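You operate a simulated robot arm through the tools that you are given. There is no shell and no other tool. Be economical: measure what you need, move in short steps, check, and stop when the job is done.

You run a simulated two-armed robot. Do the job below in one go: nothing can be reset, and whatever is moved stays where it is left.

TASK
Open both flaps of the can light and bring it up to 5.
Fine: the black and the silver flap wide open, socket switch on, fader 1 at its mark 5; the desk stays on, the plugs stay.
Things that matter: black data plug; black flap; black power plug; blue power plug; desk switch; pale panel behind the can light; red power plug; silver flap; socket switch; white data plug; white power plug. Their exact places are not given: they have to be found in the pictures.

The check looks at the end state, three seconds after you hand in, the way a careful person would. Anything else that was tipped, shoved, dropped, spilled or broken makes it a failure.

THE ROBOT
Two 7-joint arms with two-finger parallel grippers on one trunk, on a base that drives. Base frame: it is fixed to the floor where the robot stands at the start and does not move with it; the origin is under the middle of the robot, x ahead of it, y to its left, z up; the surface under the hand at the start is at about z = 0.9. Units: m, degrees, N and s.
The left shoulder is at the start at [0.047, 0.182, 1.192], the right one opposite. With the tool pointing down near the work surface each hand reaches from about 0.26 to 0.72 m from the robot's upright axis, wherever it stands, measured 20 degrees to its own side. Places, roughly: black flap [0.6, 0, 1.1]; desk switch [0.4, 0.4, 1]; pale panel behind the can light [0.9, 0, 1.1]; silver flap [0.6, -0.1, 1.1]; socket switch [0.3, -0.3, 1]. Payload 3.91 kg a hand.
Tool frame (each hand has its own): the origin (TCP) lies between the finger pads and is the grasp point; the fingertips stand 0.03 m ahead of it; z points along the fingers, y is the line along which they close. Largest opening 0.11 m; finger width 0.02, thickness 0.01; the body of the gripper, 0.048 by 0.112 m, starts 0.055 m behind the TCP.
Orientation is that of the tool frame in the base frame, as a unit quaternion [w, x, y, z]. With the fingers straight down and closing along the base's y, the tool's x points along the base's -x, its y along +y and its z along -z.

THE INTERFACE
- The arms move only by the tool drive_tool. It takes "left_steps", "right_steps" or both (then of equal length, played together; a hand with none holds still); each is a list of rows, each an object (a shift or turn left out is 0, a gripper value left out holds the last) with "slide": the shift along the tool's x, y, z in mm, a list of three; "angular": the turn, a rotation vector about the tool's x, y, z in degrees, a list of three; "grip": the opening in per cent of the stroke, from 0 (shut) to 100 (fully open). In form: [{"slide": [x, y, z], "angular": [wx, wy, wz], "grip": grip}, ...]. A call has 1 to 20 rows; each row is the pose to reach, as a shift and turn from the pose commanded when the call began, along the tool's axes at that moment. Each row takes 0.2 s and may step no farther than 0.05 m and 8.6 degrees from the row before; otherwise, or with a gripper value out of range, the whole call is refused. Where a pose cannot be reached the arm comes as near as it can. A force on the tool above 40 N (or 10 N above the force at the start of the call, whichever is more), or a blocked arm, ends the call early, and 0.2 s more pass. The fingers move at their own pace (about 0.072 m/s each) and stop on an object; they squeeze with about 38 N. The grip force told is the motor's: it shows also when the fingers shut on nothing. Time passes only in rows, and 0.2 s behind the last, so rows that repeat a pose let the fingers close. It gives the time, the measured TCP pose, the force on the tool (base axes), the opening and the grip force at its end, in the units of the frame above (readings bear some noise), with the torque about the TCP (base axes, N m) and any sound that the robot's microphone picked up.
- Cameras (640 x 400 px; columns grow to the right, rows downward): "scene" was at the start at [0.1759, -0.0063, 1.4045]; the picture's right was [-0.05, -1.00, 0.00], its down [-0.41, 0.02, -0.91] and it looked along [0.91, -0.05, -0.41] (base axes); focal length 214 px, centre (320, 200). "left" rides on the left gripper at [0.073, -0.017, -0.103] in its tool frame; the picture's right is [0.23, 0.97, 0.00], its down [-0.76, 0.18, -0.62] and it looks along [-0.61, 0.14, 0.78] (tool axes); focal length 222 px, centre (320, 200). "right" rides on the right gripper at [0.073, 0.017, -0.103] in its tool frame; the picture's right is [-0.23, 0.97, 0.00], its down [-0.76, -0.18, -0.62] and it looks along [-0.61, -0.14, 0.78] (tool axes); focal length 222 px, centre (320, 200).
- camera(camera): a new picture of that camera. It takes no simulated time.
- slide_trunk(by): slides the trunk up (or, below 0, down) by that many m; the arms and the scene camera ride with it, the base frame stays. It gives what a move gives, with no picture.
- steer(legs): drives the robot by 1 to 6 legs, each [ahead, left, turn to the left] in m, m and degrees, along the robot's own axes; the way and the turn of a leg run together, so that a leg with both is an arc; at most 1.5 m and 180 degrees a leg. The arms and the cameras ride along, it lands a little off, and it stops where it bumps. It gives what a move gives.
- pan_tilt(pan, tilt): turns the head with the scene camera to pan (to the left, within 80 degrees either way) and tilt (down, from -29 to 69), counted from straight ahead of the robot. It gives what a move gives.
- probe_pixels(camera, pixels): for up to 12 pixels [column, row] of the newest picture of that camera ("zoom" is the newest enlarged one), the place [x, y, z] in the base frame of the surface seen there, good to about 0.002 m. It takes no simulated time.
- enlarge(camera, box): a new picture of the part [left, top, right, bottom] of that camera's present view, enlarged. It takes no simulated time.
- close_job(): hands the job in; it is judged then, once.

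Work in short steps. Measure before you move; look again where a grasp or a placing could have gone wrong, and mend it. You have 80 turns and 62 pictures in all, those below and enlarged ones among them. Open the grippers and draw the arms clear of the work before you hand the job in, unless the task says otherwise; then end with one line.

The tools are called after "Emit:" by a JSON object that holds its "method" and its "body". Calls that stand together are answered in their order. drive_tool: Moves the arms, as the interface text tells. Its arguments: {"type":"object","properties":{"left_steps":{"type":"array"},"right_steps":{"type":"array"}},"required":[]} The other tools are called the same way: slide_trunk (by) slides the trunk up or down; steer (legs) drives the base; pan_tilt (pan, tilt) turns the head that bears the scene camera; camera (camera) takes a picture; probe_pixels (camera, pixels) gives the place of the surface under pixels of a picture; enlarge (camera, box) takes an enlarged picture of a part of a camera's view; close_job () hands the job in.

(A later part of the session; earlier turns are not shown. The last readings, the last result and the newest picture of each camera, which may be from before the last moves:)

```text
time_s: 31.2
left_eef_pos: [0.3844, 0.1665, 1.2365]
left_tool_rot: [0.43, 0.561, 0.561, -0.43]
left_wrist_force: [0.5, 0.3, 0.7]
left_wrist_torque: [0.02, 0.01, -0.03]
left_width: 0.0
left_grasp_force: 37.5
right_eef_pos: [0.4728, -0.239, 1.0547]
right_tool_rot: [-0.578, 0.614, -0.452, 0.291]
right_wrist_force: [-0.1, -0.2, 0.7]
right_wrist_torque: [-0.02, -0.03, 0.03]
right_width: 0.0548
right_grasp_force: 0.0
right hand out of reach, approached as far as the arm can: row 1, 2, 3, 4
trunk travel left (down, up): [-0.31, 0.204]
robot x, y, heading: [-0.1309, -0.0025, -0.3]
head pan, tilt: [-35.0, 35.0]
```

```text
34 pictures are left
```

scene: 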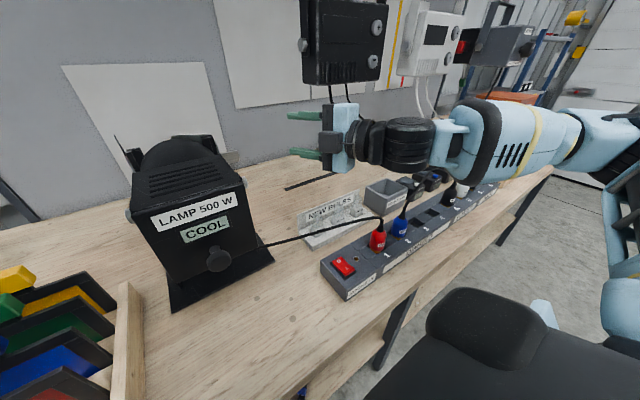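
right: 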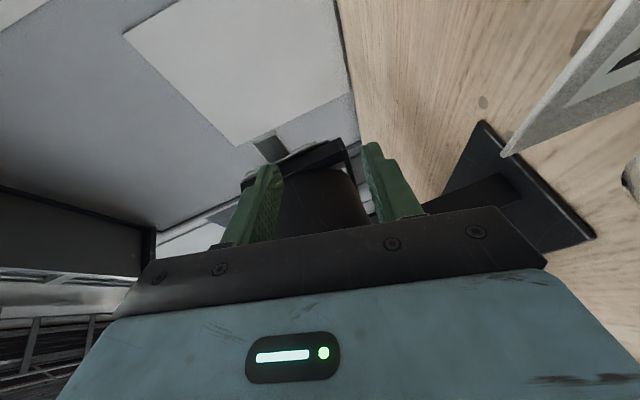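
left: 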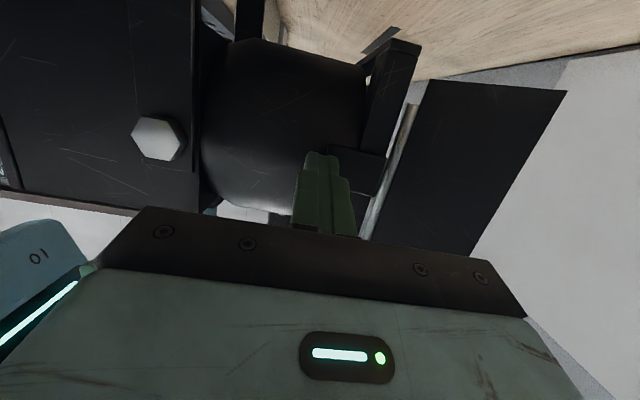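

Rotating is blocked by a joint limit, but the 10° tilt is tolerable for pinching. I'll raise the trunk by 0.06 for height and re-read the pose.

Emit:
{"method": "slide_trunk", "body": {"by": 0.06}}

Emit:
{"method": "pan_tilt", "body": {"pan": -20, "tilt": 30}}

Emit:
{"method": "camera", "body": {"camera": "scene"}}

Emit:
{"method": "camera", "body": {"camera": "right"}}

```text
time_s: 32.2
left_eef_pos: [0.3841, 0.1673, 1.2959]
left_tool_rot: [0.43, 0.561, 0.561, -0.431]
left_wrist_force: [-0.1, 0.4, -0.4]
left_wrist_torque: [0.01, 0.0, 0.0]
left_width: 0.0
left_grasp_force: 37.3
right_eef_pos: [0.4714, -0.2384, 1.1139]
right_tool_rot: [-0.577, 0.614, -0.452, 0.292]
right_wrist_force: [0.2, -0.9, -0.1]
right_wrist_torque: [-0.02, 0.0, 0.03]
right_width: 0.055
right_grasp_force: 0.1
trunk travel left (down, up): [-0.37, 0.144]
robot x, y, heading: [-0.1287, -0.0005, 0.0]
head pan, tilt: [-35.0, 35.0]
```

```text
time_s: 33.0
left_eef_pos: [0.3856, 0.1662, 1.2968]
left_tool_rot: [0.43, 0.561, 0.561, -0.43]
left_wrist_force: [0.3, -0.3, -0.4]
left_wrist_torque: [-0.02, -0.04, -0.03]
left_width: 0.0
left_grasp_force: 37.6
right_eef_pos: [0.4715, -0.2381, 1.1135]
right_tool_rot: [-0.577, 0.615, -0.452, 0.291]
right_wrist_force: [0.2, 0.2, -0.5]
right_wrist_torque: [-0.02, 0.02, 0.01]
right_width: 0.0551
right_grasp_force: 0.0
trunk travel left (down, up): [-0.37, 0.144]
robot x, y, heading: [-0.1277, 0.0005, 0.1]
head pan, tilt: [-20.0, 30.0]
```

```text
33 pictures are left
```

scene: 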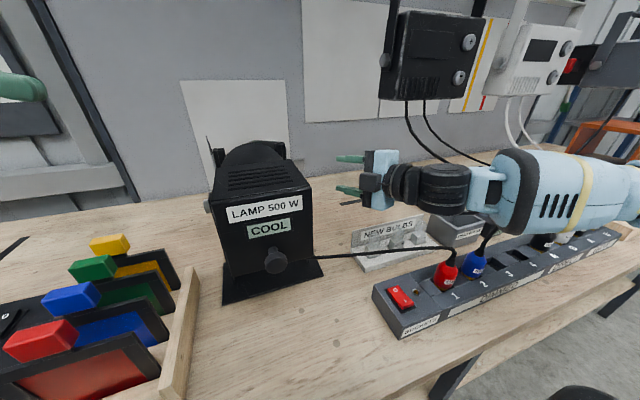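

```text
32 pictures are left
```

right: 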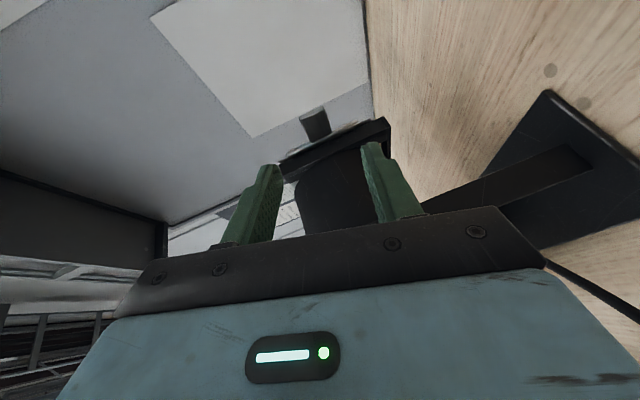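

The handle shows between the fingers at (315,122). I'll raise the trunk 12 mm and advance 100 mm along the fingers, then check.

Emit:
{"method": "slide_trunk", "body": {"by": 0.012}}

Emit:
{"method": "drive_tool", "body": {"right_steps": [{"slide": [0, 0, 20]}, {"slide": [0, 0, 40]}, {"slide": [0, 0, 60]}, {"slide": [0, 0, 80]}, {"slide": [0, 0, 95]}]}}

Emit:
{"method": "camera", "body": {"camera": "right"}}

```text
time_s: 33.6
left_eef_pos: [0.3857, 0.1663, 1.3089]
left_tool_rot: [0.431, 0.56, 0.562, -0.43]
left_wrist_force: [0.4, -1.0, -0.6]
left_wrist_torque: [-0.02, -0.03, -0.01]
left_width: 0.0
left_grasp_force: 37.3
right_eef_pos: [0.4718, -0.2382, 1.1261]
right_tool_rot: [-0.578, 0.615, -0.451, 0.291]
right_wrist_force: [0.5, -0.6, -0.7]
right_wrist_torque: [-0.05, 0.02, -0.03]
right_width: 0.0546
right_grasp_force: 0.0
trunk travel left (down, up): [-0.382, 0.132]
robot x, y, heading: [-0.1289, 0.0021, -0.3]
head pan, tilt: [-20.0, 30.0]
```

```text
time_s: 34.8
left_eef_pos: [0.3843, 0.1672, 1.3074]
left_tool_rot: [0.43, 0.561, 0.561, -0.43]
left_wrist_force: [0.7, 0.4, -0.2]
left_wrist_torque: [0.01, 0.01, 0.02]
left_width: 0.0
left_grasp_force: 38.2
right_eef_pos: [0.5569, -0.1969, 1.1121]
right_tool_rot: [-0.576, 0.615, -0.454, 0.29]
right_wrist_force: [0.4, -0.2, -0.8]
right_wrist_torque: [0.01, 0.02, 0.01]
right_width: 0.0551
right_grasp_force: 0.1
trunk travel left (down, up): [-0.382, 0.132]
robot x, y, heading: [-0.1261, -0.0016, 0.1]
head pan, tilt: [-20.0, 30.0]
```

```text
31 pictures are left
```

right: 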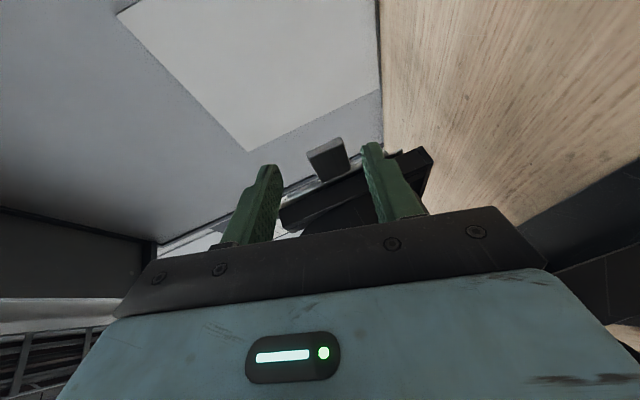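

The handle is straight ahead between the fingers. I'll advance 32 mm with a 6 mm shift left so the pads straddle it, then close.

Emit:
{"method": "drive_tool", "body": {"right_steps": [{"slide": [-3, 0, 16]}, {"slide": [-6, 0, 32]}, {"slide": [-6, 0, 32]}]}}

Emit:
{"method": "camera", "body": {"camera": "right"}}

Emit:
{"method": "enlarge", "body": {"camera": "scene", "box": [180, 100, 420, 250]}}

```text
time_s: 35.6
left_eef_pos: [0.385, 0.1666, 1.3085]
left_tool_rot: [0.432, 0.56, 0.561, -0.43]
left_wrist_force: [-0.5, 0.0, -0.1]
left_wrist_torque: [0.0, -0.01, 0.0]
left_width: 0.0
left_grasp_force: 37.5
right_eef_pos: [0.5808, -0.1756, 1.108]
right_tool_rot: [-0.575, 0.615, -0.455, 0.291]
right_wrist_force: [0.1, 0.0, 0.0]
right_wrist_torque: [-0.03, 0.0, -0.03]
right_width: 0.055
right_grasp_force: 0.0
trunk travel left (down, up): [-0.382, 0.132]
robot x, y, heading: [-0.1256, -0.0007, -0.1]
head pan, tilt: [-20.0, 30.0]
```

```text
30 pictures are left
```

right: 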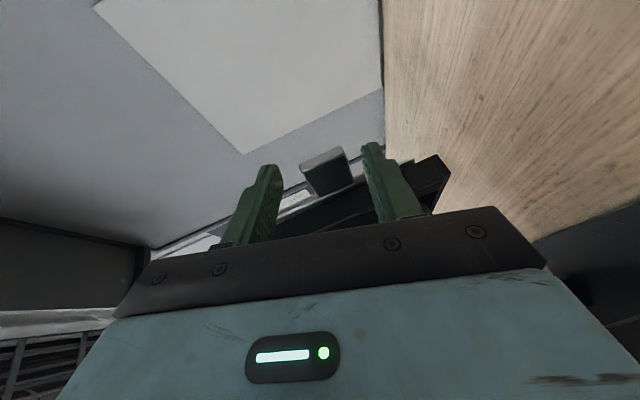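

```text
2.67 times, centred on (300, 175) of scene
```

zoom: 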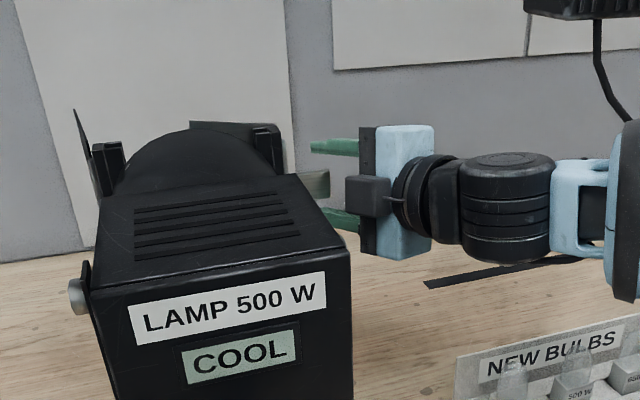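

Both fingers straddle the handle, with tips about 7 mm beyond it. I'll go 4 mm further and close on it.

Emit:
{"method": "drive_tool", "body": {"right_steps": [{"slide": [0, 0, 4]}, {"slide": [0, 0, 4], "grip": 15}, {"slide": [0, 0, 4], "grip": 15}, {"slide": [0, 0, 4], "grip": 15}]}}

```text
time_s: 36.6
left_eef_pos: [0.3859, 0.1671, 1.3084]
left_tool_rot: [0.43, 0.561, 0.561, -0.431]
left_wrist_force: [-0.4, -0.5, -0.3]
left_wrist_torque: [-0.03, -0.02, 0.01]
left_width: 0.0003
left_grasp_force: 37.9
right_eef_pos: [0.5843, -0.1723, 1.1036]
right_tool_rot: [-0.574, 0.617, -0.454, 0.289]
right_wrist_force: [-9.3, 1.5, -16.7]
right_wrist_torque: [-1.05, 0.3, 0.41]
right_width: 0.0316
right_grasp_force: 44.3
trunk travel left (down, up): [-0.382, 0.132]
robot x, y, heading: [-0.1269, -0.0016, 0.0]
head pan, tilt: [-20.0, 30.0]
```

The handle is gripped at 0.032 m width. I'll pull it back along an arc about the hinge at (0.60, -0.137) for about 50°.

Emit:
{"method": "drive_tool", "body": {"right_steps": [{"slide": [-1, 3, -3]}, {"slide": [-4, 4, -6]}, {"slide": [-7, 5, -9]}, {"slide": [-10, 6, -11.5]}, {"slide": [-14, 7, -13.5]}, {"slide": [-18, 8, -15]}]}}

Emit:
{"method": "camera", "body": {"camera": "right"}}

Emit:
{"method": "enlarge", "body": {"camera": "scene", "box": [180, 100, 420, 250]}}

```text
time_s: 38.0
left_eef_pos: [0.3903, 0.1644, 1.3074]
left_tool_rot: [0.428, 0.561, 0.562, -0.431]
left_wrist_force: [0.1, -0.1, -0.5]
left_wrist_torque: [-0.01, -0.01, 0.01]
left_width: 0.0001
left_grasp_force: 37.7
right_eef_pos: [0.5678, -0.1726, 1.1053]
right_tool_rot: [-0.573, 0.615, -0.459, 0.29]
right_wrist_force: [18.8, -8.8, -17.0]
right_wrist_torque: [-1.02, 0.39, -1.11]
right_width: 0.0308
right_grasp_force: 45.3
right hand out of reach, approached as far as the arm can: row 1, 2, 3, 4, 5, 6
trunk travel left (down, up): [-0.382, 0.132]
robot x, y, heading: [-0.1275, -0.0023, -0.1]
head pan, tilt: [-20.0, 30.0]
```

```text
28 pictures are left
```

right: 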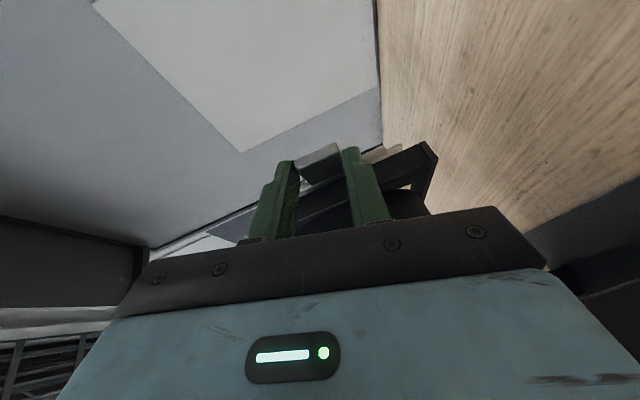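

```text
2.67 times, centred on (300, 175) of scene
```

zoom: 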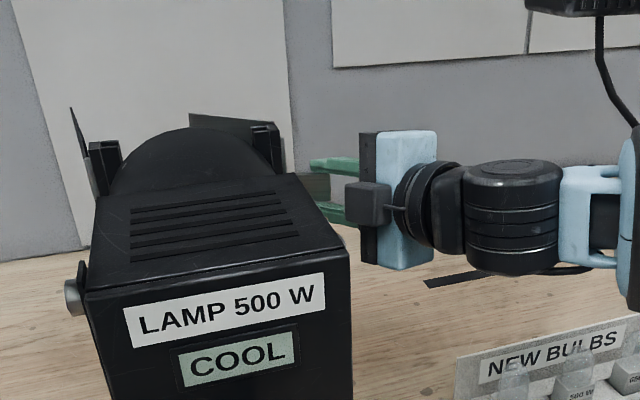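

Pulling meets 19 N and the pinch may be slipping. I'll release, then check the handle and whether the lamp body has shifted.

Emit:
{"method": "drive_tool", "body": {"right_steps": [{"slide": [0, 0, 0], "grip": 55}, {"slide": [0, 0, 0], "grip": 55}, {"slide": [0, 0, 0], "grip": 55}]}}

Emit:
{"method": "camera", "body": {"camera": "right"}}

Emit:
{"method": "enlarge", "body": {"camera": "scene", "box": [180, 100, 420, 250]}}

Emit:
{"method": "probe_pixels", "body": {"camera": "zoom", "pixels": [[345, 250], [280, 178], [105, 262], [90, 190], [75, 115], [195, 125], [250, 135], [320, 190]]}}

```text
time_s: 38.8
left_eef_pos: [0.3849, 0.1685, 1.31]
left_tool_rot: [0.431, 0.561, 0.561, -0.43]
left_wrist_force: [-0.7, 0.0, -1.0]
left_wrist_torque: [0.03, 0.01, 0.0]
left_width: 0.0002
left_grasp_force: 38.0
right_eef_pos: [0.563, -0.1665, 1.1102]
right_tool_rot: [-0.575, 0.616, -0.453, 0.29]
right_wrist_force: [0.8, -0.4, 0.4]
right_wrist_torque: [-0.02, -0.01, 0.03]
right_width: 0.0603
right_grasp_force: 0.0
trunk travel left (down, up): [-0.382, 0.132]
robot x, y, heading: [-0.1303, 0.0019, -0.1]
head pan, tilt: [-20.0, 30.0]
```

```text
26 pictures are left
```

right: 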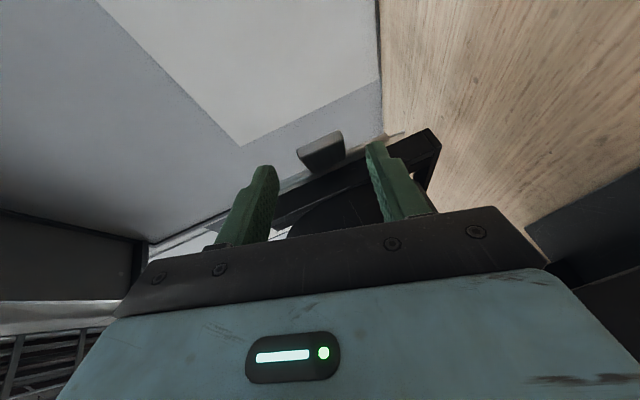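

```text
2.67 times, centred on (300, 175) of scene
```

zoom: 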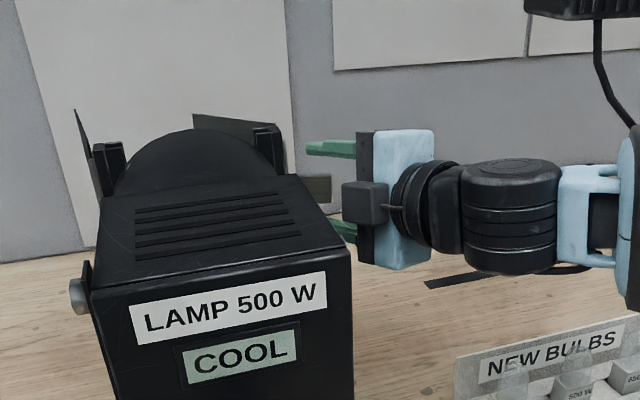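

```text
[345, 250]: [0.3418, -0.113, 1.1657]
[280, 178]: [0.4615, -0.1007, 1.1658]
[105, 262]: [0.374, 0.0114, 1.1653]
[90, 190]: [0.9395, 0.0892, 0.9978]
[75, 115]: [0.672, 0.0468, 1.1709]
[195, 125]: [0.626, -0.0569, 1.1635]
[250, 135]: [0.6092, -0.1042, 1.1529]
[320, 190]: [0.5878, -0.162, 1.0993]
```

The lamp hasn't moved, and the silver flap has opened about 17°. I'll re-grip a little lower (the gripper had been sitting high) and pull again.

Emit:
{"method": "drive_tool", "body": {"right_steps": [{"slide": [4, 5, 4]}, {"slide": [9, 8, 9]}, {"slide": [9, 8, 9], "grip": 15}, {"slide": [9, 8, 9], "grip": 15}, {"slide": [9, 8, 9], "grip": 15}]}}

Emit:
{"method": "drive_tool", "body": {"right_steps": [{"slide": [-4, 1, -5]}, {"slide": [-8, 2, -9]}, {"slide": [-13, 4, -12]}, {"slide": [-18, 5, -14]}, {"slide": [-23, 5, -15]}]}}

Emit:
{"method": "enlarge", "body": {"camera": "scene", "box": [180, 100, 420, 250]}}

```text
time_s: 40.0
left_eef_pos: [0.3861, 0.1668, 1.3073]
left_tool_rot: [0.43, 0.561, 0.561, -0.431]
left_wrist_force: [0.0, -1.2, 0.6]
left_wrist_torque: [-0.01, 0.01, -0.02]
left_width: 0.0001
left_grasp_force: 38.2
right_eef_pos: [0.5759, -0.1749, 1.1032]
right_tool_rot: [-0.573, 0.617, -0.456, 0.287]
right_wrist_force: [-11.8, 0.3, -24.9]
right_wrist_torque: [0.26, 0.2, 0.48]
right_width: 0.0305
right_grasp_force: 45.5
right hand out of reach, approached as far as the arm can: row 1, 2, 3, 4, 5
trunk travel left (down, up): [-0.382, 0.132]
robot x, y, heading: [-0.1277, -0.0018, -0.1]
head pan, tilt: [-20.0, 30.0]
```

```text
time_s: 41.2
left_eef_pos: [0.3897, 0.1645, 1.3078]
left_tool_rot: [0.429, 0.561, 0.562, -0.43]
left_wrist_force: [-0.2, -0.1, 0.7]
left_wrist_torque: [-0.04, 0.0, 0.03]
left_width: 0.0001
left_grasp_force: 37.8
right_eef_pos: [0.5564, -0.1667, 1.1054]
right_tool_rot: [-0.572, 0.615, -0.459, 0.291]
right_wrist_force: [9.8, -12.7, -19.7]
right_wrist_torque: [-0.09, 0.34, -0.92]
right_width: 0.0307
right_grasp_force: 45.4
trunk travel left (down, up): [-0.382, 0.132]
robot x, y, heading: [-0.1292, 0.0026, 0.1]
head pan, tilt: [-20.0, 30.0]
```

```text
2.67 times, centred on (300, 175) of scene
```

zoom: 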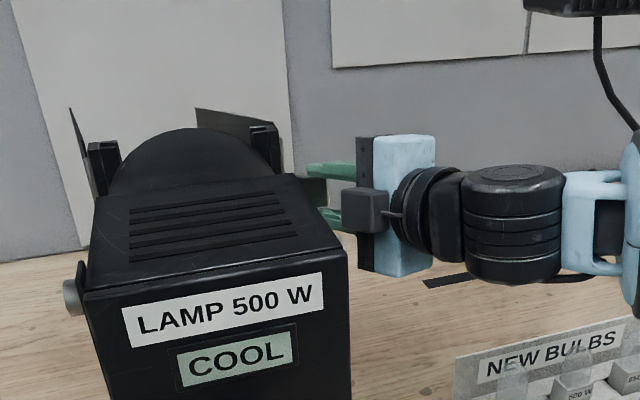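

The flap opened further. I'll release, drop the trunk 6 mm to centre the pinch, and measure the handle.

Emit:
{"method": "drive_tool", "body": {"right_steps": [{"slide": [0, 0, 0], "grip": 55}, {"slide": [0, 0, 0], "grip": 55}, {"slide": [0, 0, 0], "grip": 55}]}}

Emit:
{"method": "slide_trunk", "body": {"by": -0.006}}

Emit:
{"method": "camera", "body": {"camera": "right"}}

Emit:
{"method": "probe_pixels", "body": {"camera": "right", "pixels": [[320, 135], [305, 150], [335, 165], [315, 165], [345, 150], [325, 150], [300, 165]]}}

```text
time_s: 42.0
left_eef_pos: [0.3846, 0.1672, 1.3091]
left_tool_rot: [0.43, 0.561, 0.561, -0.43]
left_wrist_force: [0.8, -0.4, -1.0]
left_wrist_torque: [-0.01, -0.03, 0.0]
left_width: 0.0
left_grasp_force: 37.6
right_eef_pos: [0.5511, -0.1593, 1.1122]
right_tool_rot: [-0.575, 0.616, -0.454, 0.29]
right_wrist_force: [0.3, -0.4, -0.2]
right_wrist_torque: [0.01, -0.04, -0.02]
right_width: 0.0604
right_grasp_force: 0.1
trunk travel left (down, up): [-0.382, 0.132]
robot x, y, heading: [-0.126, -0.0006, 0.4]
head pan, tilt: [-20.0, 30.0]
```

```text
time_s: 42.6
left_eef_pos: [0.3843, 0.167, 1.3037]
left_tool_rot: [0.43, 0.561, 0.561, -0.43]
left_wrist_force: [-0.2, 0.3, -0.2]
left_wrist_torque: [0.04, -0.03, -0.03]
left_width: 0.0
left_grasp_force: 37.3
right_eef_pos: [0.5513, -0.1611, 1.1051]
right_tool_rot: [-0.575, 0.615, -0.455, 0.29]
right_wrist_force: [0.5, -0.3, -0.8]
right_wrist_torque: [-0.04, 0.0, -0.03]
right_width: 0.0604
right_grasp_force: 0.1
trunk travel left (down, up): [-0.376, 0.138]
robot x, y, heading: [-0.1272, -0.0009, 0.1]
head pan, tilt: [-20.0, 30.0]
```

```text
23 pictures are left
```

right: 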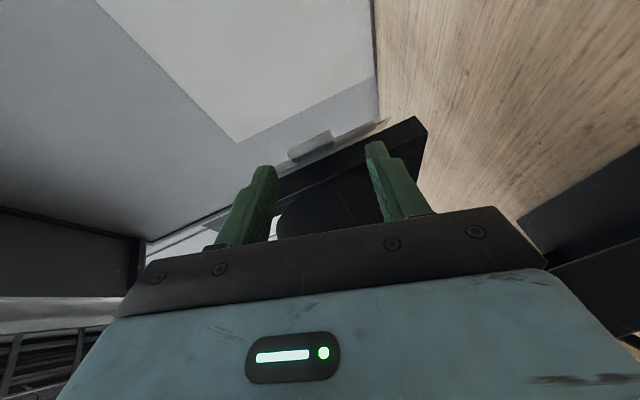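

```text
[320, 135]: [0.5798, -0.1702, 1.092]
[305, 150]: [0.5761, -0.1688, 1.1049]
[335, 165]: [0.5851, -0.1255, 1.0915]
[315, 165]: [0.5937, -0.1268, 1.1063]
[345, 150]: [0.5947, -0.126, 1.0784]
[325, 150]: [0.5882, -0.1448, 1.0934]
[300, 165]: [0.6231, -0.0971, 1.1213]
```

The handle is at about 35°. One more pinch at its new place, followed by a pull along the arc, should bring it past 55°.

Emit:
{"method": "drive_tool", "body": {"right_steps": [{"slide": [10, -1, 0]}, {"slide": [15, 0, 3]}, {"slide": [15, 0, 3], "grip": 15}, {"slide": [15, 0, 3], "grip": 15}, {"slide": [15, 0, 3], "grip": 15}]}}

Emit:
{"method": "drive_tool", "body": {"right_steps": [{"slide": [-4, 1, -3]}, {"slide": [-8, 2, -5]}, {"slide": [-13, 3, -6]}, {"slide": [-18, 4, -6]}, {"slide": [-22, 4, -5]}]}}

Emit:
{"method": "drive_tool", "body": {"right_steps": [{"slide": [0, 0, 0], "grip": 55}, {"slide": [0, 0, 0], "grip": 55}, {"slide": [0, 0, 0], "grip": 55}]}}

Emit:
{"method": "enlarge", "body": {"camera": "scene", "box": [180, 100, 420, 250]}}

```text
time_s: 43.8
left_eef_pos: [0.3846, 0.1668, 1.3033]
left_tool_rot: [0.43, 0.561, 0.561, -0.431]
left_wrist_force: [0.1, -0.9, -0.2]
left_wrist_torque: [-0.01, -0.02, 0.01]
left_width: 0.0002
left_grasp_force: 37.6
right_eef_pos: [0.5613, -0.1713, 1.1038]
right_tool_rot: [-0.575, 0.616, -0.455, 0.29]
right_wrist_force: [5.4, 0.8, 6.9]
right_wrist_torque: [0.64, -0.62, -0.25]
right_width: 0.0312
right_grasp_force: 45.2
trunk travel left (down, up): [-0.376, 0.138]
robot x, y, heading: [-0.1271, 0.0007, 0.1]
head pan, tilt: [-20.0, 30.0]
```

```text
time_s: 45.0
left_eef_pos: [0.3843, 0.1625, 1.3033]
left_tool_rot: [0.43, 0.562, 0.561, -0.429]
left_wrist_force: [0.1, 0.3, -0.7]
left_wrist_torque: [0.0, -0.01, -0.02]
left_width: 0.0
left_grasp_force: 38.3
right_eef_pos: [0.5486, -0.1663, 1.1047]
right_tool_rot: [-0.577, 0.604, -0.465, 0.293]
right_wrist_force: [12.5, -25.2, 23.4]
right_wrist_torque: [0.26, -0.81, -1.85]
right_width: 0.0314
right_grasp_force: 45.1
trunk travel left (down, up): [-0.376, 0.138]
robot x, y, heading: [-0.1268, -0.0035, -0.0]
head pan, tilt: [-20.0, 30.0]
```

```text
time_s: 45.8
left_eef_pos: [0.384, 0.167, 1.3032]
left_tool_rot: [0.431, 0.561, 0.562, -0.43]
left_wrist_force: [0.2, -0.4, -0.6]
left_wrist_torque: [-0.01, 0.0, 0.02]
left_width: 0.0
left_grasp_force: 37.7
right_eef_pos: [0.5448, -0.1545, 1.101]
right_tool_rot: [-0.577, 0.613, -0.46, 0.284]
right_wrist_force: [0.2, 0.7, -0.6]
right_wrist_torque: [0.01, 0.01, -0.01]
right_width: 0.0609
right_grasp_force: 0.0
trunk travel left (down, up): [-0.376, 0.138]
robot x, y, heading: [-0.1286, 0.0012, -0.3]
head pan, tilt: [-20.0, 30.0]
```

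```text
2.67 times, centred on (300, 175) of scene
```

zoom: 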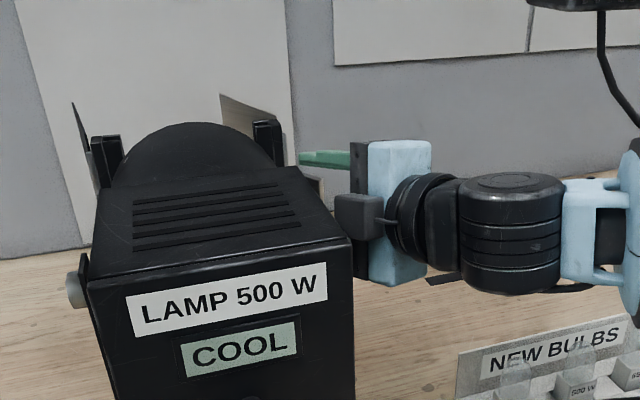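

The silver flap is at about 57°, and the handle now runs nearly parallel to the fingers. I'll back out, close the fingers and place them on the handle's outer side, ready to press it toward the can.

Emit:
{"method": "drive_tool", "body": {"right_steps": [{"slide": [0, 0, -20]}, {"slide": [0, 0, -45]}, {"slide": [25, -5, -45], "grip": 0}, {"slide": [39, -10, -45], "grip": 0}, {"slide": [39, -10, -45], "grip": 0}, {"slide": [39, -10, -25], "grip": 0}, {"slide": [39, -10, -4], "grip": 0}]}}

Emit:
{"method": "camera", "body": {"camera": "right"}}

```text
time_s: 47.4
left_eef_pos: [0.3853, 0.1668, 1.3024]
left_tool_rot: [0.43, 0.561, 0.561, -0.43]
left_wrist_force: [-0.3, -1.0, 0.7]
left_wrist_torque: [0.0, -0.01, 0.0]
left_width: 0.0
left_grasp_force: 37.7
right_eef_pos: [0.56, -0.1913, 1.1057]
right_tool_rot: [-0.575, 0.616, -0.454, 0.29]
right_wrist_force: [-0.7, 0.9, -0.2]
right_wrist_torque: [-0.03, -0.03, -0.02]
right_width: 0.0001
right_grasp_force: 37.9
trunk travel left (down, up): [-0.376, 0.138]
robot x, y, heading: [-0.1277, 0.0012, -0.1]
head pan, tilt: [-20.0, 30.0]
```

```text
21 pictures are left
```

right: 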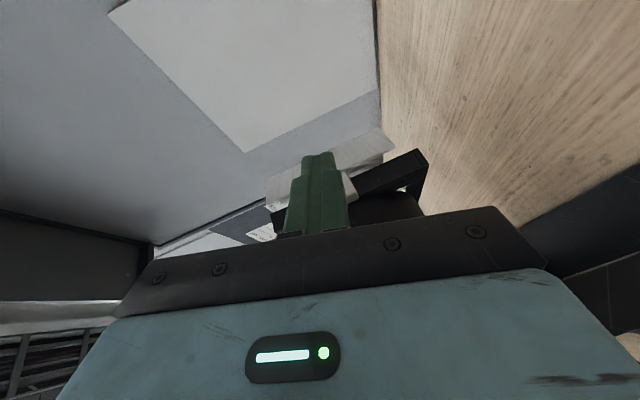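

The closed fingers cover the handle's outer side. I'll press along tool -x by 40 mm to swing it in.

Emit:
{"method": "drive_tool", "body": {"right_steps": [{"slide": [-8, 1, 0]}, {"slide": [-16, 3, 0]}, {"slide": [-22, 4, -1]}, {"slide": [-28, 5, -1]}, {"slide": [-34, 6, -2]}, {"slide": [-40, 7, -2]}]}}

Emit:
{"method": "camera", "body": {"camera": "right"}}

Emit:
{"method": "enlarge", "body": {"camera": "scene", "box": [180, 100, 420, 250]}}

```text
time_s: 48.8
left_eef_pos: [0.3853, 0.1667, 1.302]
left_tool_rot: [0.43, 0.561, 0.561, -0.431]
left_wrist_force: [0.3, 0.4, 0.3]
left_wrist_torque: [-0.02, -0.03, 0.0]
left_width: 0.0
left_grasp_force: 37.6
right_eef_pos: [0.5407, -0.1568, 1.1058]
right_tool_rot: [-0.575, 0.615, -0.454, 0.29]
right_wrist_force: [1.0, -1.3, 0.2]
right_wrist_torque: [0.0, -0.01, -0.03]
right_width: 0.0
right_grasp_force: 37.5
trunk travel left (down, up): [-0.376, 0.138]
robot x, y, heading: [-0.131, -0.0012, 0.1]
head pan, tilt: [-20.0, 30.0]
```

```text
20 pictures are left
```

right: 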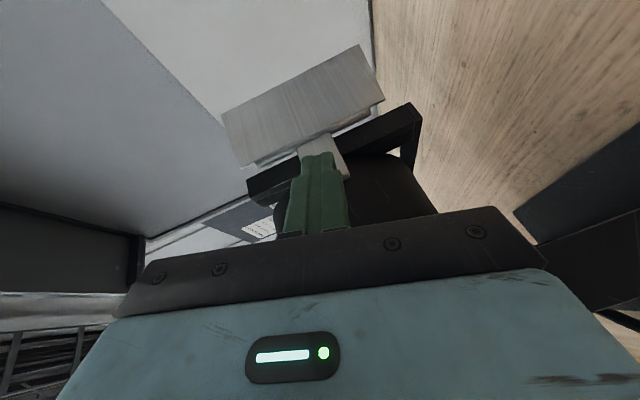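

```text
2.67 times, centred on (300, 175) of scene
```

zoom: 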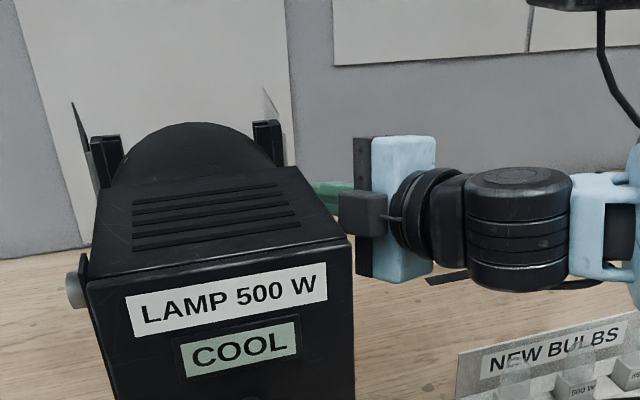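

The silver flap is wide out now. I'll probe its angle and recheck the lamp's position.

Emit:
{"method": "probe_pixels", "body": {"camera": "right", "pixels": [[240, 120], [280, 150], [300, 80], [360, 60], [330, 130], [345, 165], [370, 95]]}}

Emit:
{"method": "probe_pixels", "body": {"camera": "zoom", "pixels": [[347, 242], [280, 178], [105, 262], [75, 115], [85, 150], [268, 100], [265, 125]]}}

```text
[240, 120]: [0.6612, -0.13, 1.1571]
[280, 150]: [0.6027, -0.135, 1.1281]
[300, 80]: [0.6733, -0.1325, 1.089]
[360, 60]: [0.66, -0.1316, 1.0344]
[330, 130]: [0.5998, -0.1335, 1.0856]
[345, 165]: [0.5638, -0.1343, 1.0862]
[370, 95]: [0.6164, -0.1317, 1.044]
```

```text
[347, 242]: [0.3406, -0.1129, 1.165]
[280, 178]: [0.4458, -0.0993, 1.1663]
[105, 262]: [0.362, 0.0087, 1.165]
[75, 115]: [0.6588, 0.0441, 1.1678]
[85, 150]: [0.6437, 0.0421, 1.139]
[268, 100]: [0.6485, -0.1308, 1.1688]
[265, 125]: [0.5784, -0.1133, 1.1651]
```

The silver flap is at about 88°. I'll press a few more mm to its stop, as I did with the black one.

Emit:
{"method": "drive_tool", "body": {"right_steps": [{"slide": [-3, 0, -1]}, {"slide": [-6, 1, -2]}, {"slide": [-9, 1, -3]}, {"slide": [-11, 1, -4]}, {"slide": [-11, 1, -4]}]}}

Emit:
{"method": "camera", "body": {"camera": "right"}}

Emit:
{"method": "probe_pixels", "body": {"camera": "right", "pixels": [[240, 110], [280, 140], [300, 70], [350, 55], [370, 95], [335, 145]]}}

```text
time_s: 50.0
left_eef_pos: [0.3855, 0.1658, 1.303]
left_tool_rot: [0.43, 0.561, 0.562, -0.43]
left_wrist_force: [0.5, -0.8, -0.2]
left_wrist_torque: [-0.01, 0.04, -0.02]
left_width: 0.0
left_grasp_force: 38.1
right_eef_pos: [0.535, -0.1513, 1.1072]
right_tool_rot: [-0.574, 0.615, -0.456, 0.29]
right_wrist_force: [5.4, -9.9, -0.1]
right_wrist_torque: [0.02, -0.02, 0.65]
right_width: 0.0001
right_grasp_force: 38.1
trunk travel left (down, up): [-0.376, 0.138]
robot x, y, heading: [-0.1308, -0.0004, -0.1]
head pan, tilt: [-20.0, 30.0]
```

```text
18 pictures are left
```

right: 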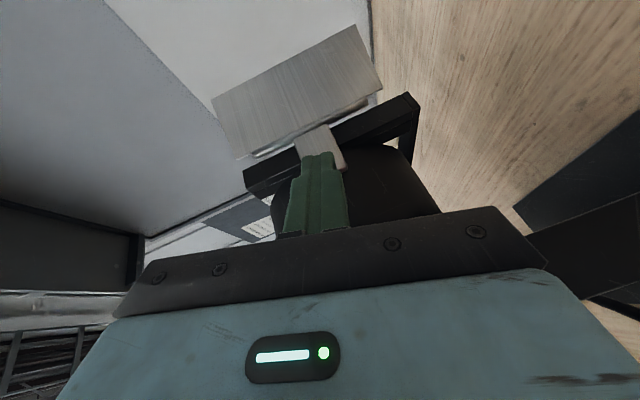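

```text
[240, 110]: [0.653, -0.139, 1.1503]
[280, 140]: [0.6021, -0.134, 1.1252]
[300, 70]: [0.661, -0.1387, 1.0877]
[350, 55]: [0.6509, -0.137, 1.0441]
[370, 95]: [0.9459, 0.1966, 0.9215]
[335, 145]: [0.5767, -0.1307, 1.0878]
```

It resists at about 11 N with the flap at roughly 95°, so it is at its stop. I'll withdraw the right hand sideways and then back.

Emit:
{"method": "drive_tool", "body": {"right_steps": [{"slide": [20, -3, 0]}, {"slide": [40, -6, 0]}, {"slide": [45, -10, -30]}, {"slide": [45, -20, -65]}, {"slide": [45, -25, -100]}, {"slide": [45, -30, -130]}]}}

Emit:
{"method": "drive_tool", "body": {"right_steps": [{"angular": [-2.75, 5.43, 5.8]}, {"angular": [-5.5, 10.9, 11.6]}, {"angular": [-8.3, 16.3, 17.4]}, {"angular": [-11, 21.7, 23.2]}, {"angular": [-13.8, 27.2, 29]}, {"angular": [-16.5, 32.6, 34.8]}, {"angular": [-19.3, 38, 40.6]}, {"angular": [-22, 43.5, 46.4]}, {"angular": [-24.8, 48.9, 52.2]}, {"angular": [-27.5, 54.3, 58]}, {"angular": [-30.3, 59.8, 63.8]}, {"angular": [-33, 65.2, 69.6]}, {"angular": [-35.8, 70.6, 75.4]}, {"angular": [-38.5, 76.1, 81.2]}, {"angular": [-41.3, 81.5, 87]}]}}

Emit:
{"method": "pan_tilt", "body": {"pan": -15, "tilt": 40}}

Emit:
{"method": "camera", "body": {"camera": "scene"}}

```text
time_s: 51.4
left_eef_pos: [0.383, 0.1668, 1.3033]
left_tool_rot: [0.43, 0.562, 0.56, -0.431]
left_wrist_force: [0.7, 0.3, 0.3]
left_wrist_torque: [0.0, 0.01, 0.0]
left_width: 0.0
left_grasp_force: 37.8
right_eef_pos: [0.4445, -0.2478, 1.1505]
right_tool_rot: [-0.575, 0.616, -0.454, 0.289]
right_wrist_force: [-0.4, 0.4, 0.0]
right_wrist_torque: [0.01, 0.04, 0.02]
right_width: 0.0002
right_grasp_force: 37.5
trunk travel left (down, up): [-0.376, 0.138]
robot x, y, heading: [-0.1304, 0.0033, -0.1]
head pan, tilt: [-20.0, 30.0]
```

```text
time_s: 54.6
left_eef_pos: [0.3848, 0.1676, 1.3023]
left_tool_rot: [0.431, 0.561, 0.561, -0.43]
left_wrist_force: [0.0, 0.8, -0.2]
left_wrist_torque: [-0.02, -0.01, -0.01]
left_width: 0.0
left_grasp_force: 37.2
right_eef_pos: [0.4438, -0.2491, 1.1524]
right_tool_rot: [-0.004, 0.001, 1.0, 0.0]
right_wrist_force: [-0.7, 0.0, 0.1]
right_wrist_torque: [-0.01, 0.01, 0.0]
right_width: 0.0
right_grasp_force: 37.3
trunk travel left (down, up): [-0.376, 0.138]
robot x, y, heading: [-0.1245, -0.002, 0.1]
head pan, tilt: [-20.0, 30.0]
```

```text
time_s: 55.3
left_eef_pos: [0.3851, 0.1661, 1.3026]
left_tool_rot: [0.431, 0.561, 0.561, -0.43]
left_wrist_force: [0.2, -0.2, -0.5]
left_wrist_torque: [0.0, 0.0, -0.01]
left_width: 0.0003
left_grasp_force: 37.6
right_eef_pos: [0.4439, -0.2489, 1.1503]
right_tool_rot: [-0.003, 0.0, 1.0, 0.0]
right_wrist_force: [0.9, -0.4, 0.0]
right_wrist_torque: [0.01, 0.0, -0.02]
right_width: 0.0
right_grasp_force: 37.6
trunk travel left (down, up): [-0.376, 0.138]
robot x, y, heading: [-0.1277, -0.002, 0.1]
head pan, tilt: [-15.0, 40.0]
```

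```text
17 pictures are left
```

scene: 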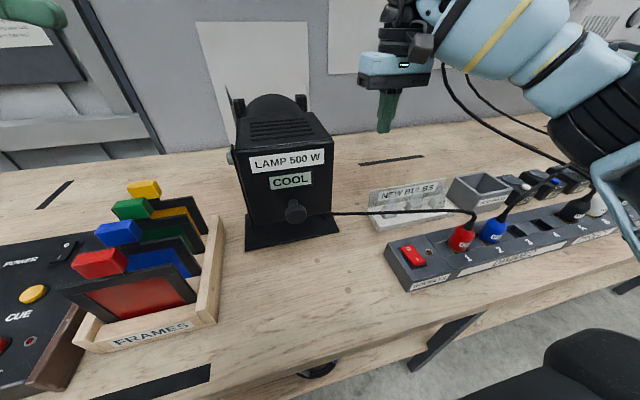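

Both arms are clear and the right hand points down again. I'll enlarge the switch, then probe it and the red plug's cable.

Emit:
{"method": "enlarge", "body": {"camera": "scene", "box": [370, 190, 530, 290]}}

Emit:
{"method": "probe_pixels", "body": {"camera": "zoom", "pixels": [[160, 228], [180, 280], [170, 255], [150, 230], [195, 282], [360, 170], [390, 80], [340, 85], [250, 85], [425, 105], [215, 240]]}}

```text
4.00 times, centred on (450, 240) of scene
```

zoom: 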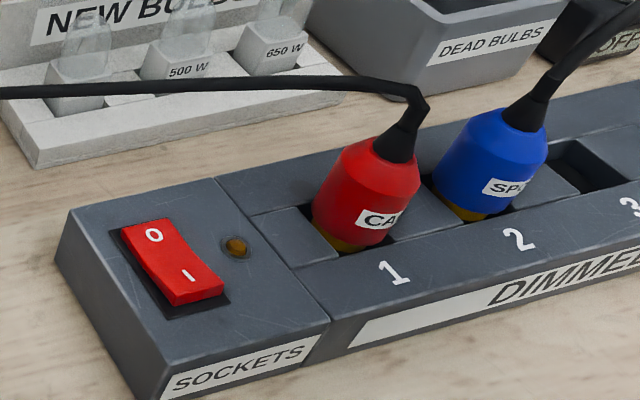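

```text
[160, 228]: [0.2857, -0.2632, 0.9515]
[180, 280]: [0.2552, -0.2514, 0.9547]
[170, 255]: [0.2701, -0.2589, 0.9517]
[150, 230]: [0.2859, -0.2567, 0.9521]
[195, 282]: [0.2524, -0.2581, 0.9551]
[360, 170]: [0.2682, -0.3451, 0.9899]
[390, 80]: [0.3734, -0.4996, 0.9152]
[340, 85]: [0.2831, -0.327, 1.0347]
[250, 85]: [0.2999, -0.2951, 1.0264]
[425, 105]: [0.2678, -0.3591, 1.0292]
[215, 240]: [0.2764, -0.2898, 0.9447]
```

The "I" end is the raised one, at about (0.254, -0.256, 0.955). The plug cord runs at z≈1.03 just behind it, so I'll tilt the hand 25° back and approach from the robot's side.

Emit:
{"method": "drive_tool", "body": {"right_steps": [{"slide": [35, -2, 0], "angular": [0, -5, 0]}, {"slide": [70, -3, 0], "angular": [0, -10, 0]}, {"slide": [105, -4, 10], "angular": [0, -15, 0]}, {"slide": [140, -5, 25], "angular": [0, -20, 0]}, {"slide": [175, -6, 45], "angular": [0, -25, 0]}, {"slide": [202, -7, 70], "angular": [0, -25, 0]}, {"slide": [202, -7, 100], "angular": [0, -25, 0]}]}}

Emit:
{"method": "camera", "body": {"camera": "scene"}}

```text
time_s: 56.9
left_eef_pos: [0.386, 0.1659, 1.3017]
left_tool_rot: [0.43, 0.56, 0.562, -0.43]
left_wrist_force: [-0.4, 0.2, 0.6]
left_wrist_torque: [-0.02, -0.02, -0.01]
left_width: 0.0
left_grasp_force: 37.9
right_eef_pos: [0.248, -0.2554, 1.0562]
right_tool_rot: [0.212, 0.0, 0.977, 0.001]
right_wrist_force: [0.9, 0.1, -0.2]
right_wrist_torque: [-0.02, 0.01, 0.01]
right_width: 0.0
right_grasp_force: 37.5
right hand out of reach, approached as far as the arm can: row 7
trunk travel left (down, up): [-0.376, 0.138]
robot x, y, heading: [-0.1275, -0.0011, -0.0]
head pan, tilt: [-15.0, 40.0]
```

```text
15 pictures are left
```

scene: 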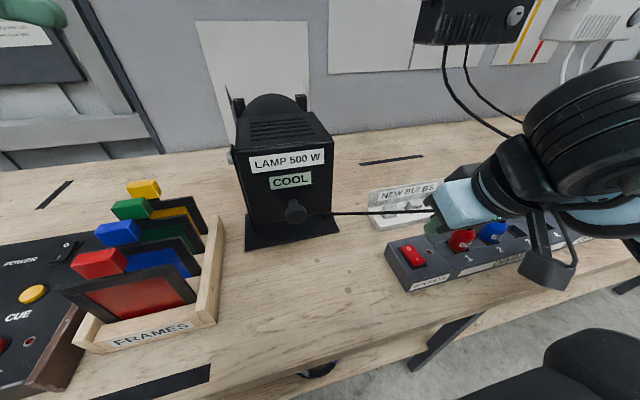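

It is too folded to go lower by arm alone. I'll drive back 0.08 m and lower the trunk 0.04, so the arm itself can do the press.

Emit:
{"method": "steer", "body": {"legs": [[-0.08, 0, 0]]}}

Emit:
{"method": "slide_trunk", "body": {"by": -0.03}}

```text
time_s: 57.9
left_eef_pos: [0.3051, 0.1673, 1.3028]
left_tool_rot: [0.431, 0.56, 0.561, -0.43]
left_wrist_force: [-0.4, 0.9, -0.1]
left_wrist_torque: [-0.01, 0.01, 0.02]
left_width: 0.0
left_grasp_force: 37.5
right_eef_pos: [0.1687, -0.2555, 1.0579]
right_tool_rot: [0.212, -0.001, 0.977, -0.001]
right_wrist_force: [0.4, 0.6, 0.6]
right_wrist_torque: [-0.02, -0.04, 0.0]
right_width: 0.0
right_grasp_force: 37.9
trunk travel left (down, up): [-0.376, 0.138]
robot x, y, heading: [-0.2076, -0.0011, 0.0]
head pan, tilt: [-15.0, 40.0]
```

```text
time_s: 58.7
left_eef_pos: [0.3046, 0.1671, 1.2721]
left_tool_rot: [0.431, 0.561, 0.561, -0.43]
left_wrist_force: [-0.2, 0.1, 0.6]
left_wrist_torque: [0.01, 0.04, -0.03]
left_width: 0.0002
left_grasp_force: 37.8
right_eef_pos: [0.1724, -0.2555, 1.0219]
right_tool_rot: [0.2, -0.001, 0.98, 0.001]
right_wrist_force: [0.0, -0.2, -0.8]
right_wrist_torque: [0.01, -0.02, -0.03]
right_width: 0.0
right_grasp_force: 37.5
trunk travel left (down, up): [-0.346, 0.168]
robot x, y, heading: [-0.2088, -0.0007, -0.1]
head pan, tilt: [-15.0, 40.0]
```

Next I'll move the tip to just above the "I" end, with the TCP at (0.242, -0.256, 1.005).

Emit:
{"method": "drive_tool", "body": {"right_steps": [{"slide": [-20, 0, 10]}, {"slide": [-40, 0, 25]}, {"slide": [-57, 0, 43]}, {"slide": [-57, 0, 43]}]}}

Emit:
{"method": "enlarge", "body": {"camera": "right", "box": [200, 60, 440, 210]}}

```text
time_s: 59.7
left_eef_pos: [0.3035, 0.1685, 1.2731]
left_tool_rot: [0.431, 0.56, 0.562, -0.43]
left_wrist_force: [-0.3, 1.2, -0.2]
left_wrist_torque: [-0.01, 0.0, -0.02]
left_width: 0.0
left_grasp_force: 37.6
right_eef_pos: [0.2417, -0.2581, 1.0046]
right_tool_rot: [0.201, 0.0, 0.98, -0.001]
right_wrist_force: [-0.6, -0.1, 0.3]
right_wrist_torque: [0.0, 0.03, 0.0]
right_width: 0.0001
right_grasp_force: 37.7
trunk travel left (down, up): [-0.346, 0.168]
robot x, y, heading: [-0.2041, -0.0031, 0.0]
head pan, tilt: [-15.0, 40.0]
```

```text
2.67 times, centred on (320, 135) of right
```

zoom: 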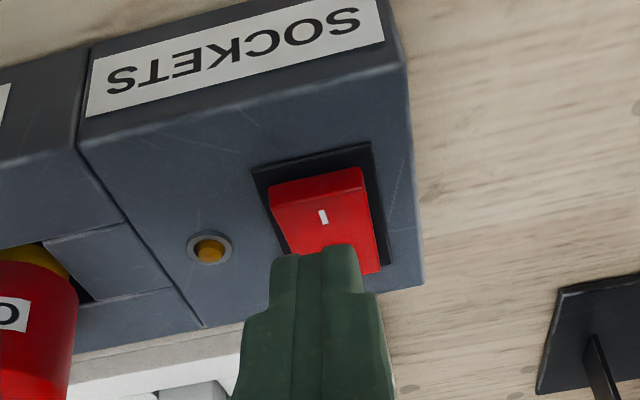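

The tip is over the rocker. I'll press straight down, biased 3 mm toward the "I" end, and watch for a click or a force rise.

Emit:
{"method": "drive_tool", "body": {"right_steps": [{"slide": [8, 0, 12]}, {"slide": [11, 0, 19]}, {"slide": [13, 0, 24]}, {"slide": [15, 0, 28]}]}}

Emit:
{"method": "drive_tool", "body": {"right_steps": [{"slide": [-10, 0, -20]}, {"slide": [-20, 0, -40]}, {"slide": [20, 0, -60]}]}}

Emit:
{"method": "enlarge", "body": {"camera": "scene", "box": [320, 100, 640, 300]}}

```text
time_s: 60.8
left_eef_pos: [0.3013, 0.1676, 1.2732]
left_tool_rot: [0.431, 0.561, 0.561, -0.429]
left_wrist_force: [0.1, -0.4, -1.1]
left_wrist_torque: [-0.02, 0.0, 0.0]
left_width: 0.0
left_grasp_force: 37.6
right_eef_pos: [0.2372, -0.2559, 0.9804]
right_tool_rot: [0.212, 0.0, 0.977, 0.002]
right_wrist_force: [-11.4, 1.8, 15.8]
right_wrist_torque: [0.0, 0.2, -0.1]
right_width: 0.0002
right_grasp_force: 38.4
trunk travel left (down, up): [-0.346, 0.168]
robot x, y, heading: [-0.2059, 0.0026, 0.0]
head pan, tilt: [-15.0, 40.0]
stopped in row 4 (right hand): the force on the tool passed its limit at 42 N (the readings are from after the stop); the commanded pose is now the measured one
```

```text
time_s: 61.5
left_eef_pos: [0.3031, 0.1667, 1.2719]
left_tool_rot: [0.431, 0.561, 0.561, -0.43]
left_wrist_force: [1.3, -0.6, -0.3]
left_wrist_torque: [-0.01, -0.01, 0.04]
left_width: 0.0
left_grasp_force: 37.9
right_eef_pos: [0.197, -0.2586, 1.0249]
right_tool_rot: [0.209, -0.001, 0.978, 0.003]
right_wrist_force: [-0.6, -0.5, 0.5]
right_wrist_torque: [-0.01, -0.01, 0.0]
right_width: 0.0
right_grasp_force: 37.7
trunk travel left (down, up): [-0.346, 0.168]
robot x, y, heading: [-0.2086, 0.002, -0.0]
head pan, tilt: [-15.0, 40.0]
```

```text
2.00 times, centred on (480, 200) of scene
```

zoom: 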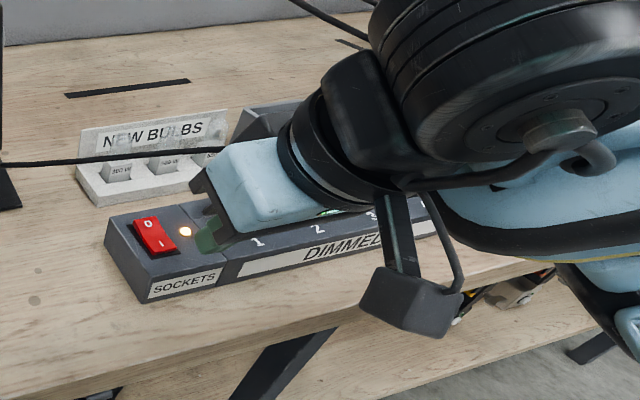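

The indicator by the switch is lit, so the socket is on. I'll raise the right hand, turn the left hand back to point down, and look left before driving.

Emit:
{"method": "drive_tool", "body": {"right_steps": [{"slide": [-10, 0, -30]}, {"slide": [-25, 0, -65]}, {"slide": [-40, 0, -100]}, {"slide": [-55, 0, -135]}]}}

Emit:
{"method": "drive_tool", "body": {"left_steps": [{"angular": [0, 8.3, 0]}, {"angular": [0, 16.6, 0]}, {"angular": [0, 24.9, 0]}, {"angular": [0, 33.2, 0]}, {"angular": [0, 41.5, 0]}, {"angular": [0, 49.8, 0]}, {"angular": [0, 58.1, 0]}, {"angular": [0, 66.4, 0]}, {"angular": [0, 74.7, 0], "grip": 45}, {"angular": [0, 75, 0], "grip": 45}]}}

Emit:
{"method": "pan_tilt", "body": {"pan": 55, "tilt": 40}}

Emit:
{"method": "camera", "body": {"camera": "scene"}}

```text
time_s: 62.5
left_eef_pos: [0.3037, 0.1678, 1.2724]
left_tool_rot: [0.432, 0.56, 0.562, -0.429]
left_wrist_force: [-0.3, 0.5, -0.8]
left_wrist_torque: [-0.03, 0.0, 0.03]
left_width: 0.0
left_grasp_force: 37.8
right_eef_pos: [0.1918, -0.2561, 1.1714]
right_tool_rot: [0.209, 0.0, 0.978, 0.002]
right_wrist_force: [0.8, 0.6, -0.7]
right_wrist_torque: [-0.01, -0.02, 0.03]
right_width: 0.0
right_grasp_force: 37.7
trunk travel left (down, up): [-0.346, 0.168]
robot x, y, heading: [-0.205, 0.0008, -0.1]
head pan, tilt: [-15.0, 40.0]
```

```text
time_s: 64.8
left_eef_pos: [0.2645, 0.2124, 1.2401]
left_tool_rot: [0.0, 0.707, 0.708, -0.001]
left_wrist_force: [0.1, 0.2, -0.7]
left_wrist_torque: [-0.01, 0.02, -0.01]
left_width: 0.0497
left_grasp_force: 0.2
left hand out of reach, approached as far as the arm can: row 6, 7, 8, 9, 10
right_eef_pos: [0.1919, -0.2559, 1.1716]
right_tool_rot: [0.209, 0.001, 0.978, 0.001]
right_wrist_force: [-1.3, -0.3, -0.4]
right_wrist_torque: [0.01, -0.02, -0.01]
right_width: 0.0
right_grasp_force: 38.1
trunk travel left (down, up): [-0.346, 0.168]
robot x, y, heading: [-0.2081, -0.0024, -0.1]
head pan, tilt: [-15.0, 40.0]
```

```text
time_s: 66.2
left_eef_pos: [0.2644, 0.211, 1.2415]
left_tool_rot: [0.003, 0.706, 0.708, 0.0]
left_wrist_force: [-0.7, -0.3, 0.2]
left_wrist_torque: [0.0, 0.04, -0.01]
left_width: 0.0496
left_grasp_force: 0.1
right_eef_pos: [0.1937, -0.2559, 1.1713]
right_tool_rot: [0.208, 0.001, 0.978, 0.001]
right_wrist_force: [-0.1, 0.2, -0.1]
right_wrist_torque: [0.02, 0.0, 0.0]
right_width: 0.0
right_grasp_force: 37.7
trunk travel left (down, up): [-0.346, 0.168]
robot x, y, heading: [-0.2102, 0.0007, 0.2]
head pan, tilt: [55.0, 40.0]
```

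```text
12 pictures are left
```

scene: 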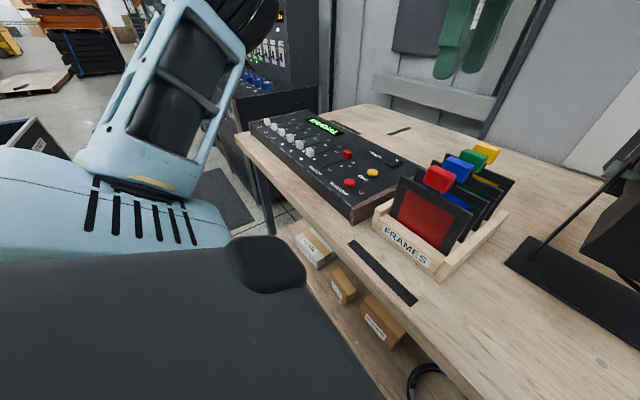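

The floor to the left looks clear, with a case further off at (40,150) and an equipment rack past the bench end at (290,70). I'll probe both before driving.

Emit:
{"method": "probe_pixels", "body": {"camera": "scene", "pixels": [[65, 155], [40, 130], [235, 140], [250, 110], [258, 175], [268, 122], [278, 131], [288, 138], [150, 100], [110, 190]]}}

```text
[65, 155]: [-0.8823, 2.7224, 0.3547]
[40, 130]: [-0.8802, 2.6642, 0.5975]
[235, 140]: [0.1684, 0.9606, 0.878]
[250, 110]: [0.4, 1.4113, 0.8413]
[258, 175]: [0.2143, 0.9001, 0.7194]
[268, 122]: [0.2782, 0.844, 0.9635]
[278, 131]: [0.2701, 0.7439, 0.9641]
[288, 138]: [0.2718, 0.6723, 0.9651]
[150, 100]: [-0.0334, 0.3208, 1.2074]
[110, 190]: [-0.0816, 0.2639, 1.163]
```

The way is clear. I'll drive left 0.6 m so the left hand comes nearly over fader 1.

Emit:
{"method": "steer", "body": {"legs": [[0, 0.6, 0]]}}

Emit:
{"method": "camera", "body": {"camera": "left"}}

```text
time_s: 71.9
left_eef_pos: [0.2633, 0.8069, 1.2408]
left_tool_rot: [0.001, 0.706, 0.708, -0.001]
left_wrist_force: [-0.8, -0.1, 0.1]
left_wrist_torque: [-0.01, -0.02, -0.03]
left_width: 0.0495
left_grasp_force: 0.0
right_eef_pos: [0.1927, 0.3386, 1.1714]
right_tool_rot: [0.208, 0.0, 0.978, 0.002]
right_wrist_force: [-0.6, -0.1, 0.3]
right_wrist_torque: [0.01, 0.01, 0.02]
right_width: 0.0
right_grasp_force: 37.1
trunk travel left (down, up): [-0.346, 0.168]
robot x, y, heading: [-0.2099, 0.5946, 0.0]
head pan, tilt: [55.0, 40.0]
```

```text
11 pictures are left
```

left: 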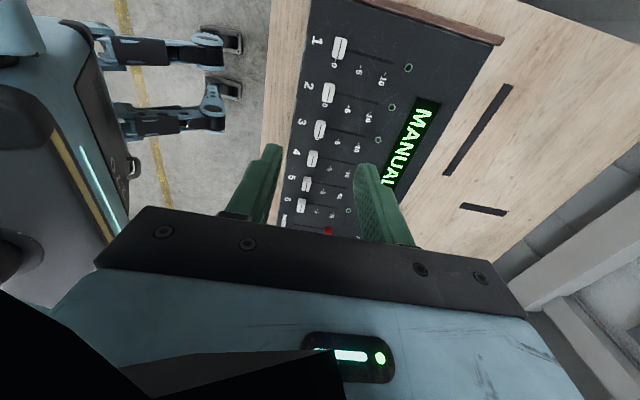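

Fader 1 is at (340,47), with its marks 0, 5 and 10 in a row. I'll enlarge and measure them.

Emit:
{"method": "enlarge", "body": {"camera": "left", "box": [290, 20, 440, 114]}}

Emit:
{"method": "probe_pixels", "body": {"camera": "left", "pixels": [[340, 47], [334, 48], [346, 49], [333, 65], [360, 72], [383, 79], [390, 67], [343, 40], [337, 56], [360, 55]]}}

```text
4.26 times, centred on (365, 67) of left
```

zoom: 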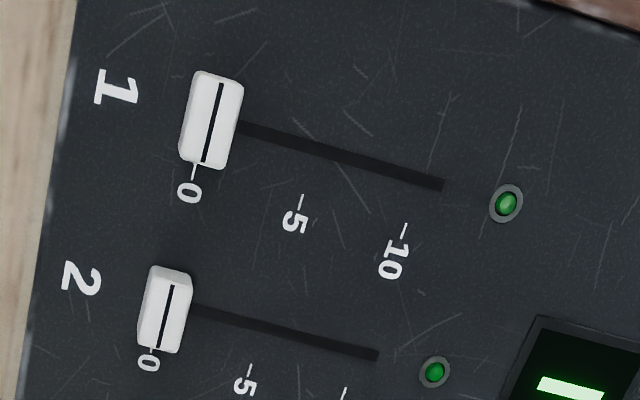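

```text
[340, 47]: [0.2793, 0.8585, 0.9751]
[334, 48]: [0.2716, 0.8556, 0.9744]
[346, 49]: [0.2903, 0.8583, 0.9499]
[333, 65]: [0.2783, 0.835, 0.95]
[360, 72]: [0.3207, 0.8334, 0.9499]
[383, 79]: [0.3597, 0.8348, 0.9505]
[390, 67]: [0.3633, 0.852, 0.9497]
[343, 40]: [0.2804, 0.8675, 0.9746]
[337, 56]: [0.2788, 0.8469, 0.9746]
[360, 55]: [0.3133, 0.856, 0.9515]
```

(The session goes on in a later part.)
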